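You operate a simulated robot arm through the tools that you are given. There is no shell and no other tool. Be economical: measure what you need, move in short steps, check, and stop when the job is done.

Carry out the task below with a simulated robot arm. There is one attempt and no reset: what you move stays moved.

TASK
Slide the red scoop along the top of the wooden table until it stands next to the brown parcel.
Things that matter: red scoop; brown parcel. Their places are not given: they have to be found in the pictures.

It is judged by the outcome, as a careful person would: the job done as asked, and still so three seconds after it is handed in. It fails if anything else is knocked over, pushed out of place, dropped, spilled or broken.

THE ROBOT
A 7-joint arm with a two-finger parallel gripper, fixed in place. Base frame: the origin is at the foot of the arm, x ahead of it, y to its left, z up; the work surface is at about z = 750. Lengths are in mm, angles in degrees, forces in N, time in s.
With the tool pointing down near the work surface it reaches from about 300 to 680 mm from the base axis. Its first joint turns from -66.0 to 66.0 degrees. Payload 1.57 kg.
Tool frame: the origin (TCP) lies between the finger pads and is the grasp point; the fingertips stand 30 mm ahead of it; z points along the fingers, y is the line along which they close. The gripper opens to 110 mm. The fingers are 24 mm wide and 12 mm thick; the gripper's body (48 by 112 mm) begins 78 mm behind the TCP.
Orientation is that of the tool frame in the base frame, as a unit quaternion [w, x, y, z]. With the fingers straight down and closing along the base's y, the tool's x points along the base's -x, its y along +y and its z along -z.

THE INTERFACE
- The arm moves only by the tool play_rows. Its argument "rows" is one flat list of numbers, 7 for each row, row after row: the closure, from 0 (fully open) to 1 (shut), then the shift along the tool's x, y, z in mm, then the turn, a rotation vector about the tool's x, y, z in degrees. In form: [jaw, x, y, z, wx, wy, wz, jaw, x, y, z, wx, wy, wz, ...]. A call has 1 to 10 rows; each row shifts and turns the commanded pose from where the row before left it, along the tool's axes as they then stand. A row lasts 0.2 s, in which the tool goes at most 50 mm and 8.6 degrees; a call with a longer step from one row to the next is refused whole, and so is a gripper value outside its range. A pose out of reach is approached as far as the arm can. The call stops where the force on the tool passes 40 N (or 10 N more than at its start, if that is more) or the arm is blocked; 0.2 s more then pass. The fingers move at their own pace (about 108 mm/s each) and stop on an object; they squeeze with about 38 N. The grip force told is the motor's: it shows also when the fingers shut on nothing. Time passes only in rows, and 0.2 s behind the last, so rows that do not move let the fingers close. It gives the time, the measured TCP pose, the force on the tool (base axes), the opening and the grip force at its end, in the units of the frame above (readings bear some noise), and new pictures: "views" is both (left out), scene, wrist or none.
- Cameras (640 x 400 px; columns grow to the right, rows downward): "scene" is fixed at [173, -400.8, 1399.7]; the picture's right is [0.68, -0.73, 0.00], its down [-0.45, -0.42, -0.79] and it looks along [0.58, 0.54, -0.61] (base axes); focal length 347 px, centre (320, 200). "wrist" rides on the gripper at [-36, 0, -80] in the tool frame; the picture's right is [0.00, -1.00, 0.00], its down [0.97, 0.00, -0.24] and it looks along [0.24, 0.00, 0.97] (tool axes); focal length 218 px, centre (320, 200).
- probe_pixels(camera, pixels): for up to 12 pixels [column, row] of the newest picture of that camera ("zoom" is the newest enlarged one), the place [x, y, z] in the base frame of the surface seen there, good to about 3 mm. No time passes.
- close_up(camera, box): a new picture of the part [left, top, right, bottom] of that camera's present view, enlarged. No time passes.
- finish_job(): hands the job in; it is judged then, once.

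Work in short steps. Measure before you move; look again where a grasp or a placing could have gone wrong, and mend it. You have 60 turns and 100 pictures in all, the two below and enlarged ones among them. Open the gripper and draw the arm clear of the work before you hand the job in, unless the task says otherwise; then end with one line.

The tools are called after "Emit:" by a JSON object that holds its "method" and its "body". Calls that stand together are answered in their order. play_rows: Moves the arm, as the interface text tells. Its arguments: {"type":"object","properties":{"rows":{"type":"array","items":{"type":"number"}},"views":{"type":"string","enum":["both","scene","wrist","none"]}},"required":["rows"]} The other tools are called the same way: probe_pixels (camera, pixels) gives the place of the surface under pixels of a picture; close_up (camera, box) takes an enlarged picture of a part of a camera's view; finish_job () hands the job in.

At the start:

```text
clock: 0.0
tcp_pos: [462.9, 42.8, 1013.6]
tool_rot: [0.0, 0.001, 1.0, 0.0]
wrist_force: [-0.6, 0.6, 0.3]
width: 109.9
finger_force: 0.0
```

scene: 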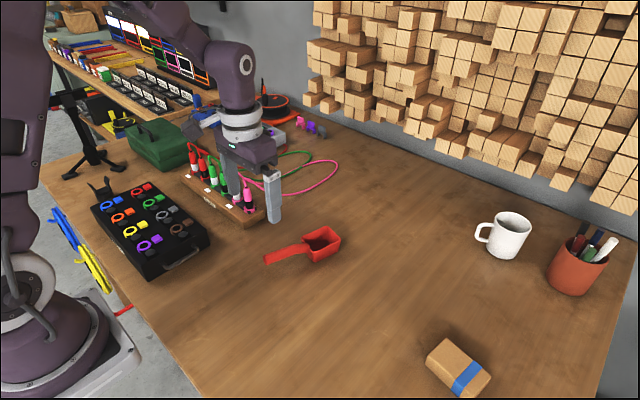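
wrist: 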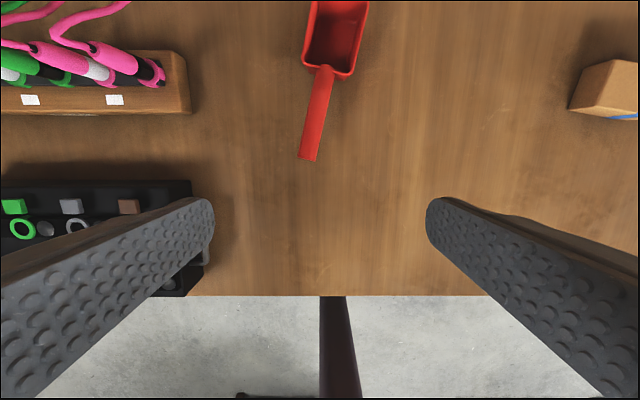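

The scene shows the scoop near (305,248) and the parcel near (458,368). I'll probe both to get their positions.

Emit:
{"method": "probe_pixels", "body": {"camera": "scene", "pixels": [[266, 259], [290, 252], [304, 244], [312, 262], [340, 238], [325, 227], [341, 245], [428, 358], [448, 340], [491, 376], [470, 397], [322, 240]]}}

Emit:
{"method": "close_up", "body": {"camera": "scene", "box": [240, 200, 400, 300]}}

Emit:
{"method": "close_up", "body": {"camera": "scene", "box": [380, 300, 540, 400]}}

```text
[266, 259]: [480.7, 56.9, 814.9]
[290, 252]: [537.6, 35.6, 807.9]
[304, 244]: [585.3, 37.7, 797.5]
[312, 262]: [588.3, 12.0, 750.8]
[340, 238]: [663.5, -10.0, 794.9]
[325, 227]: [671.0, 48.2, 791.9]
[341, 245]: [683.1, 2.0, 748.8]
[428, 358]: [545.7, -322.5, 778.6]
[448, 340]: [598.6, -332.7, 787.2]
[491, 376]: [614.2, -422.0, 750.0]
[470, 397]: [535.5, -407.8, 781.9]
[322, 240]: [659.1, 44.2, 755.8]
```

```text
4.00 times, centred on (320, 250) of scene
```

zoom: 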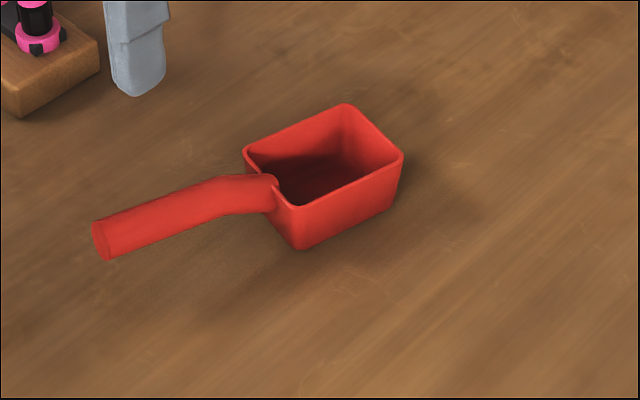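

```text
4.00 times, centred on (460, 350) of scene
```

zoom: 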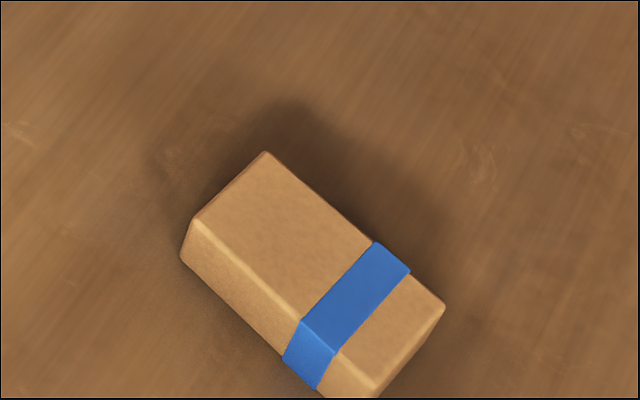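

The scoop's handle points towards the robot, raised about 60 mm above the table, and there is free table between scoop and parcel. I'll get precise handle and cup geometry from the wrist view.

Emit:
{"method": "probe_pixels", "body": {"camera": "wrist", "pixels": [[301, 155], [308, 155], [315, 155], [311, 110], [319, 110], [328, 110], [316, 75], [325, 75], [333, 73], [304, 62], [354, 73], [368, 10]]}}

Emit:
{"method": "probe_pixels", "body": {"camera": "zoom", "pixels": [[268, 155], [190, 225], [440, 305], [375, 388], [184, 255], [225, 185], [290, 385], [160, 270]]}}

```text
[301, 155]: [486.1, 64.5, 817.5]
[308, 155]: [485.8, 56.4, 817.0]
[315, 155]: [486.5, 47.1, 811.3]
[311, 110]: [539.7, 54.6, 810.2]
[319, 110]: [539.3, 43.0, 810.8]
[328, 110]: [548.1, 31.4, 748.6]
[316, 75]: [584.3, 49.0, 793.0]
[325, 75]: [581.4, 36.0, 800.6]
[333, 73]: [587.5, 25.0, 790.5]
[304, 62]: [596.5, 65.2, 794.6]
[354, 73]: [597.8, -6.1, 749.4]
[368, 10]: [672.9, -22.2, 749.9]
```

```text
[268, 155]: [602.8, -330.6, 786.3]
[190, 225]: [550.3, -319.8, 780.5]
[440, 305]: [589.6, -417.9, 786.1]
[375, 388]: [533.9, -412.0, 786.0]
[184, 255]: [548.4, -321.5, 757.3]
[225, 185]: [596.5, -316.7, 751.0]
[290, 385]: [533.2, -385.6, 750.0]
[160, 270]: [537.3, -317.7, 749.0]
```

The handle axis runs from (481,56) to (583,36), yaw about −12°, top at z≈812. The parcel's near face runs from (548,−320) to (603,−331), nearly the same yaw, so a pure translation will do. I move above the handle and yaw to match.

Emit:
{"method": "play_rows", "body": {"rows": [0, -26, 3.5, 35, 0, 0, 0, 0, -26, 3.5, 35, 0, 0, 0, 0, 0, 0, 35, 0, 0, 6, 0, 0, 0, 0, 0, 0, 6, 0, 0, 0, 0, 0, 0, 0], "views": "both"}}

```text
clock: 1.2
tcp_pos: [514.8, 52.3, 908.8]
tool_rot: [0.001, 0.106, 0.994, 0.0]
wrist_force: [0.1, 0.2, 0.0]
width: 110.1
finger_force: 0.1
```

scene: 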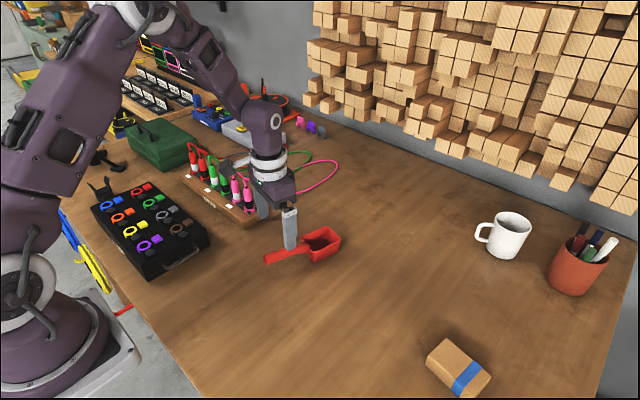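
wrist: 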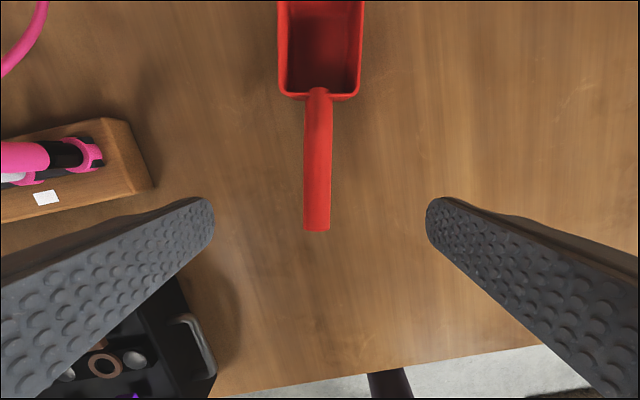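

The handle is aligned and centred (column 317). I check the clearance of the left finger from the connector block and black case before descending.

Emit:
{"method": "probe_pixels", "body": {"camera": "wrist", "pixels": [[150, 185], [130, 125], [103, 155], [195, 335], [178, 285], [305, 228], [316, 228], [328, 228], [317, 150], [359, 96]]}}

```text
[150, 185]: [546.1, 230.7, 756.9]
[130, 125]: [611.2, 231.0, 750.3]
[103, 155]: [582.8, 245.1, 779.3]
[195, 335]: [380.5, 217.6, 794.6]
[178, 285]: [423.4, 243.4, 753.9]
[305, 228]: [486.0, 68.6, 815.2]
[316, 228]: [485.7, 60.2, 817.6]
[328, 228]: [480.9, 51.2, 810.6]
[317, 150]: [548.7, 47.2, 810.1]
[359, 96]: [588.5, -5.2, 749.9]
```

Everything else is over 100 mm away. I descend 106 mm and close on the handle.

Emit:
{"method": "play_rows", "body": {"rows": [0, 0, 0, 36, 0, 0, 0, 0, 0, 0, 36, 0, 0, 0, 0, 0, 0, 34, 0, 0, 0, 0.4, 0, 0, 0, 0, 0, 0, 0.7, 0, 0, 0, 0, 0, 0, 0.85, 0, 0, 0, 0, 0, 0, 1, 0, 0, 0, 0, 0, 0, 1, 0, 0, 0, 0, 0, 0]}}

```text
clock: 3.0
tcp_pos: [514.6, 50.2, 802.4]
tool_rot: [0.0, 0.104, 0.995, 0.0]
wrist_force: [-0.6, -0.6, 0.6]
width: 23.1
finger_force: 35.8
```

scene: 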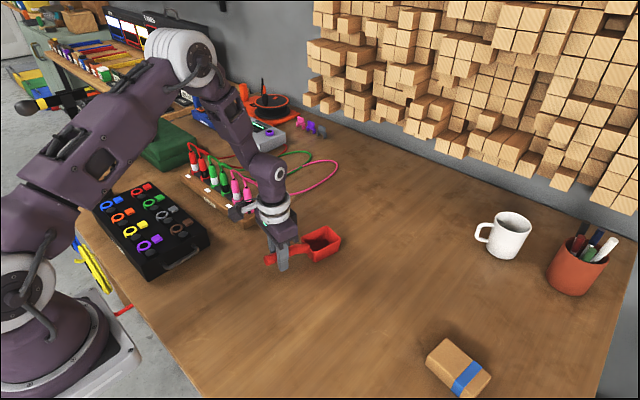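
wrist: 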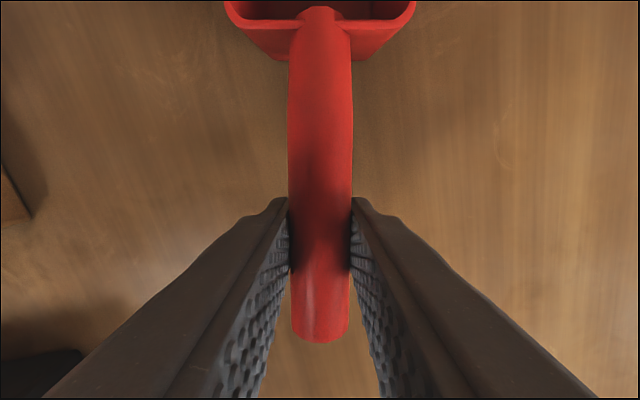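

Gripped (23 mm, 36 N). I slide about (−45, −240) mm along the table towards the parcel at constant height.

Emit:
{"method": "play_rows", "body": {"rows": [1, -0.6, -12, 0, 0, 0, 0, 1, -0.6, -25, 0, 0, 0, 0, 1, -0.6, -28, 0, 0, 0, 0, 1, -0.6, -28, 0, 0, 0, 0, 1, -0.6, -28, 0, 0, 0, 0, 1, -0.6, -28, 0, 0, 0, 0, 1, -0.6, -28, 0, 0, 0, 0, 1, -0.6, -28, 0, 0, 0, 0, 1, -0.6, -25, 0, 0, 0, 0, 1, -0.6, -14, 0, 0, 0, 0]}}

```text
clock: 5.2
tcp_pos: [469.2, -190.2, 803.2]
tool_rot: [0.0, 0.105, 0.994, 0.001]
wrist_force: [-0.1, 0.3, 0.3]
width: 22.8
finger_force: 35.2
```

scene: 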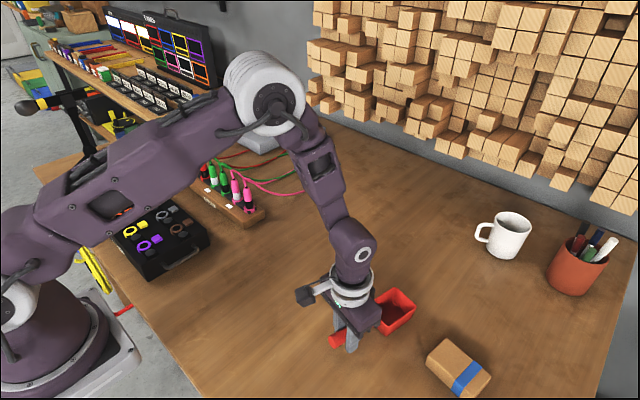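
wrist: 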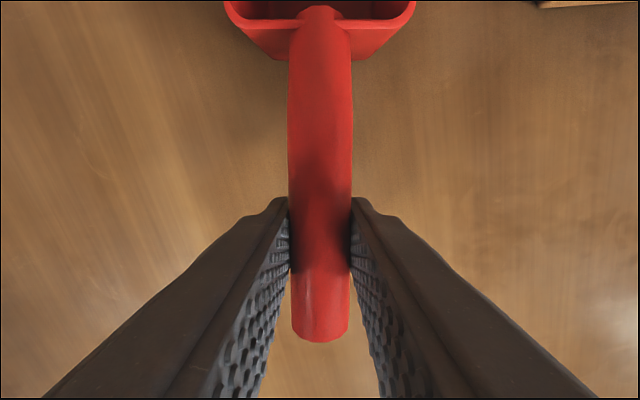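

The scoop followed, and the parcel is undisturbed. I measure the remaining gap with a close-up.

Emit:
{"method": "close_up", "body": {"camera": "scene", "box": [340, 280, 500, 380]}}

Emit:
{"method": "probe_pixels", "body": {"camera": "scene", "pixels": [[415, 305], [412, 308], [387, 334], [400, 322], [399, 291], [428, 357], [447, 340]]}}

```text
4.00 times, centred on (420, 330) of scene
```

zoom: 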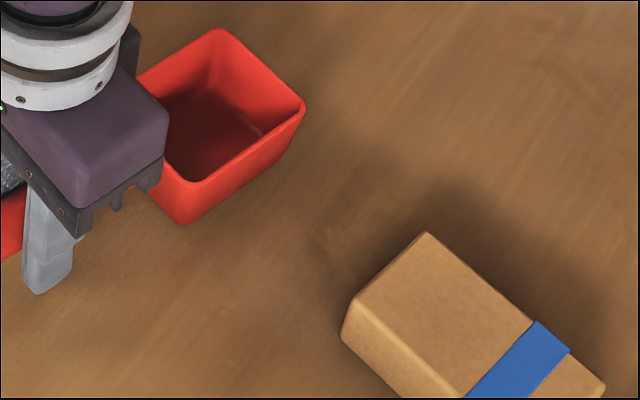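

```text
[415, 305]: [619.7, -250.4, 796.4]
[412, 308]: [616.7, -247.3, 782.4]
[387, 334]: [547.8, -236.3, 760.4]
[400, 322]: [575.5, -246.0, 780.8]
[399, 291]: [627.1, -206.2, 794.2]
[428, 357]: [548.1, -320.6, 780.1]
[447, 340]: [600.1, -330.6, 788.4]
```

The gap is about 80 mm. I slide (−8, −70) more, leaving around 10 mm.

Emit:
{"method": "play_rows", "body": {"rows": [1, -1, -10, 0, 0, 0, 0, 1, -1.2, -16, 0, 0, 0, 0, 1, -1.2, -16, 0, 0, 0, 0, 1, -1.2, -14, 0, 0, 0, 0, 1, -1.1, -9, 0, 0, 0, 0, 1, -1, -5.2, 0, 0, 0, 0, 1, 0, 0, 0, 0, 0, 0]}}

Emit:
{"method": "close_up", "body": {"camera": "scene", "box": [340, 290, 516, 400]}}

Emit:
{"method": "probe_pixels", "body": {"camera": "scene", "pixels": [[428, 357], [447, 340], [437, 346], [436, 332], [420, 348], [430, 338]]}}

```text
clock: 6.8
tcp_pos: [461.4, -260.0, 803.0]
tool_rot: [0.0, 0.105, 0.995, 0.0]
wrist_force: [-1.0, 0.4, 0.4]
width: 23.0
finger_force: 35.2
```

scene: 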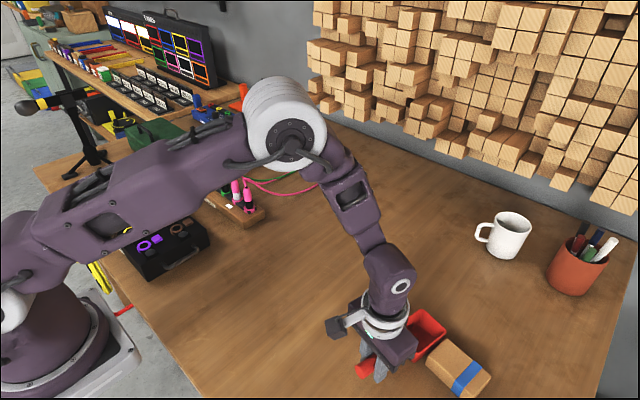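
wrist: 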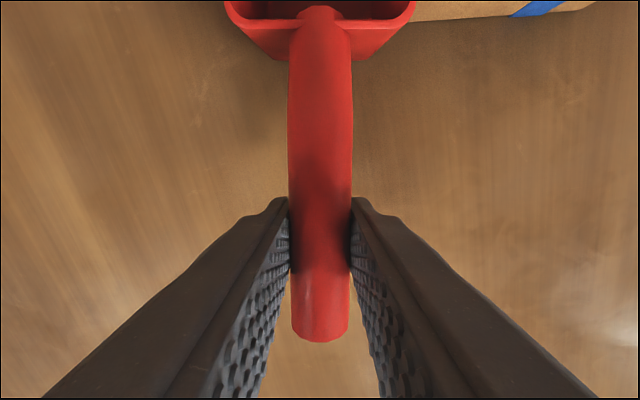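

```text
3.64 times, centred on (428, 345) of scene
```

zoom: 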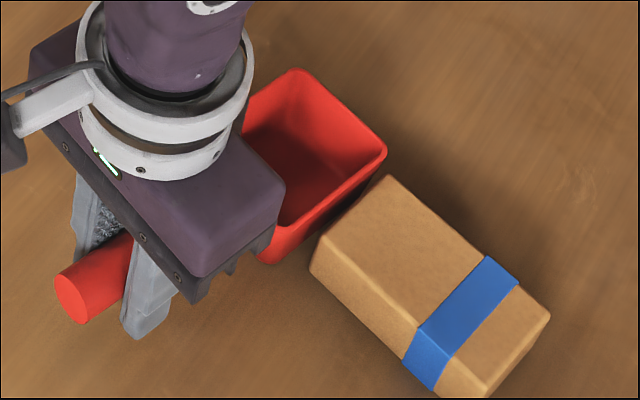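

```text
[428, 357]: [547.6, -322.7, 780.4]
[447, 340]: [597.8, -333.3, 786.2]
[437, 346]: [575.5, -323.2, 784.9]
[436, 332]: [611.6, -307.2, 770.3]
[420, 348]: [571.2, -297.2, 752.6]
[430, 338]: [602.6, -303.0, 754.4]
```

The scoop stands about 10 mm from the parcel, which hasn't moved. I open gently and lift away straight up.

Emit:
{"method": "play_rows", "body": {"rows": [0.7, 0, 0, 0, 0, 0, 0, 0.4, 0, 0, 0, 0, 0, 0, 0.2, 0, 0, 0, 0, 0, 0, 0.2, 0, 0, 0, 0, 0, 0, 0.1, 0, 0, -20, 0, 0, 0, 0, 0, 0, -40, 0, 0, 0, 0, 0, 0, -45, 0, 0, 0, 0, 0, 0, -45, 0, 0, 0, 0, 15, 45, 0, 0, 0, 0, 0, 15, 45, 0, 0, 0, 0]}}

Emit:
{"method": "close_up", "body": {"camera": "scene", "box": [340, 290, 516, 400]}}

Emit:
{"method": "probe_pixels", "body": {"camera": "scene", "pixels": [[428, 357], [447, 340], [445, 330], [416, 358], [412, 362], [359, 373]]}}

```text
clock: 9.0
tcp_pos: [451.8, -163.8, 953.1]
tool_rot: [0.0, 0.105, 0.994, 0.001]
wrist_force: [-0.9, 0.5, 0.8]
width: 109.8
finger_force: 0.0
```

scene: 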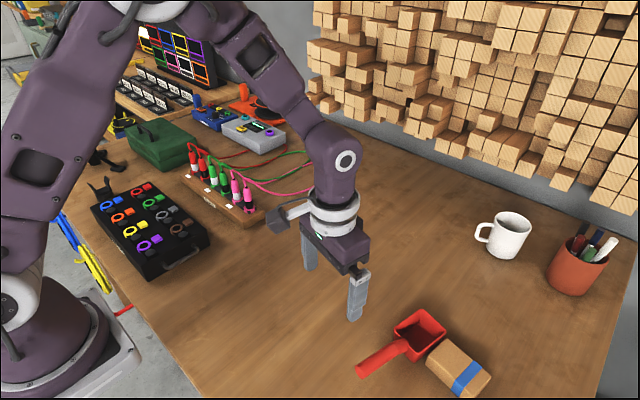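
wrist: 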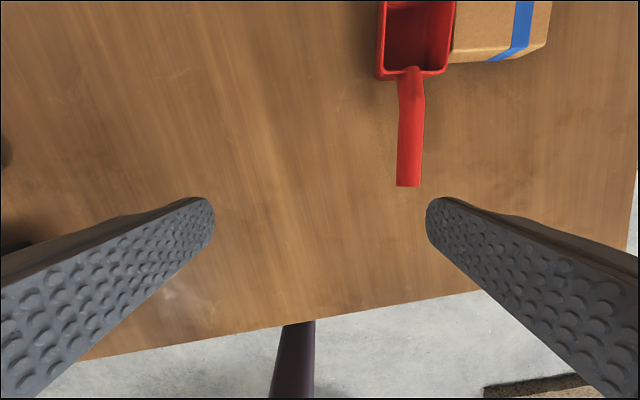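

```text
3.64 times, centred on (428, 345) of scene
```

zoom: 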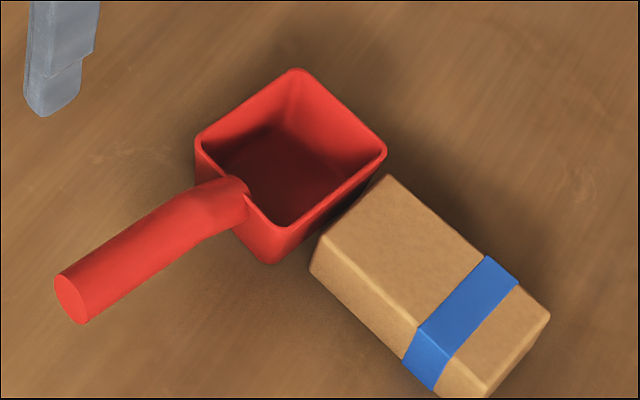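

```text
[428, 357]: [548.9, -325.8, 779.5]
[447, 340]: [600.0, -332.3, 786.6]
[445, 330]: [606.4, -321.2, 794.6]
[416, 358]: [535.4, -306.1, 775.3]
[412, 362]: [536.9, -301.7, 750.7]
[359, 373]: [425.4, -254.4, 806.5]
```

The scoop stands upright and stable beside the parcel, which is still where it was, and the arm is clear.

Emit:
{"method": "finish_job", "body": {}}

```text
The job is handed in.
```

The red scoop was slid along the table and now stands upright about 10 mm from the brown parcel; the parcel didn't move, nothing else was disturbed, and the arm is clear with the gripper open.
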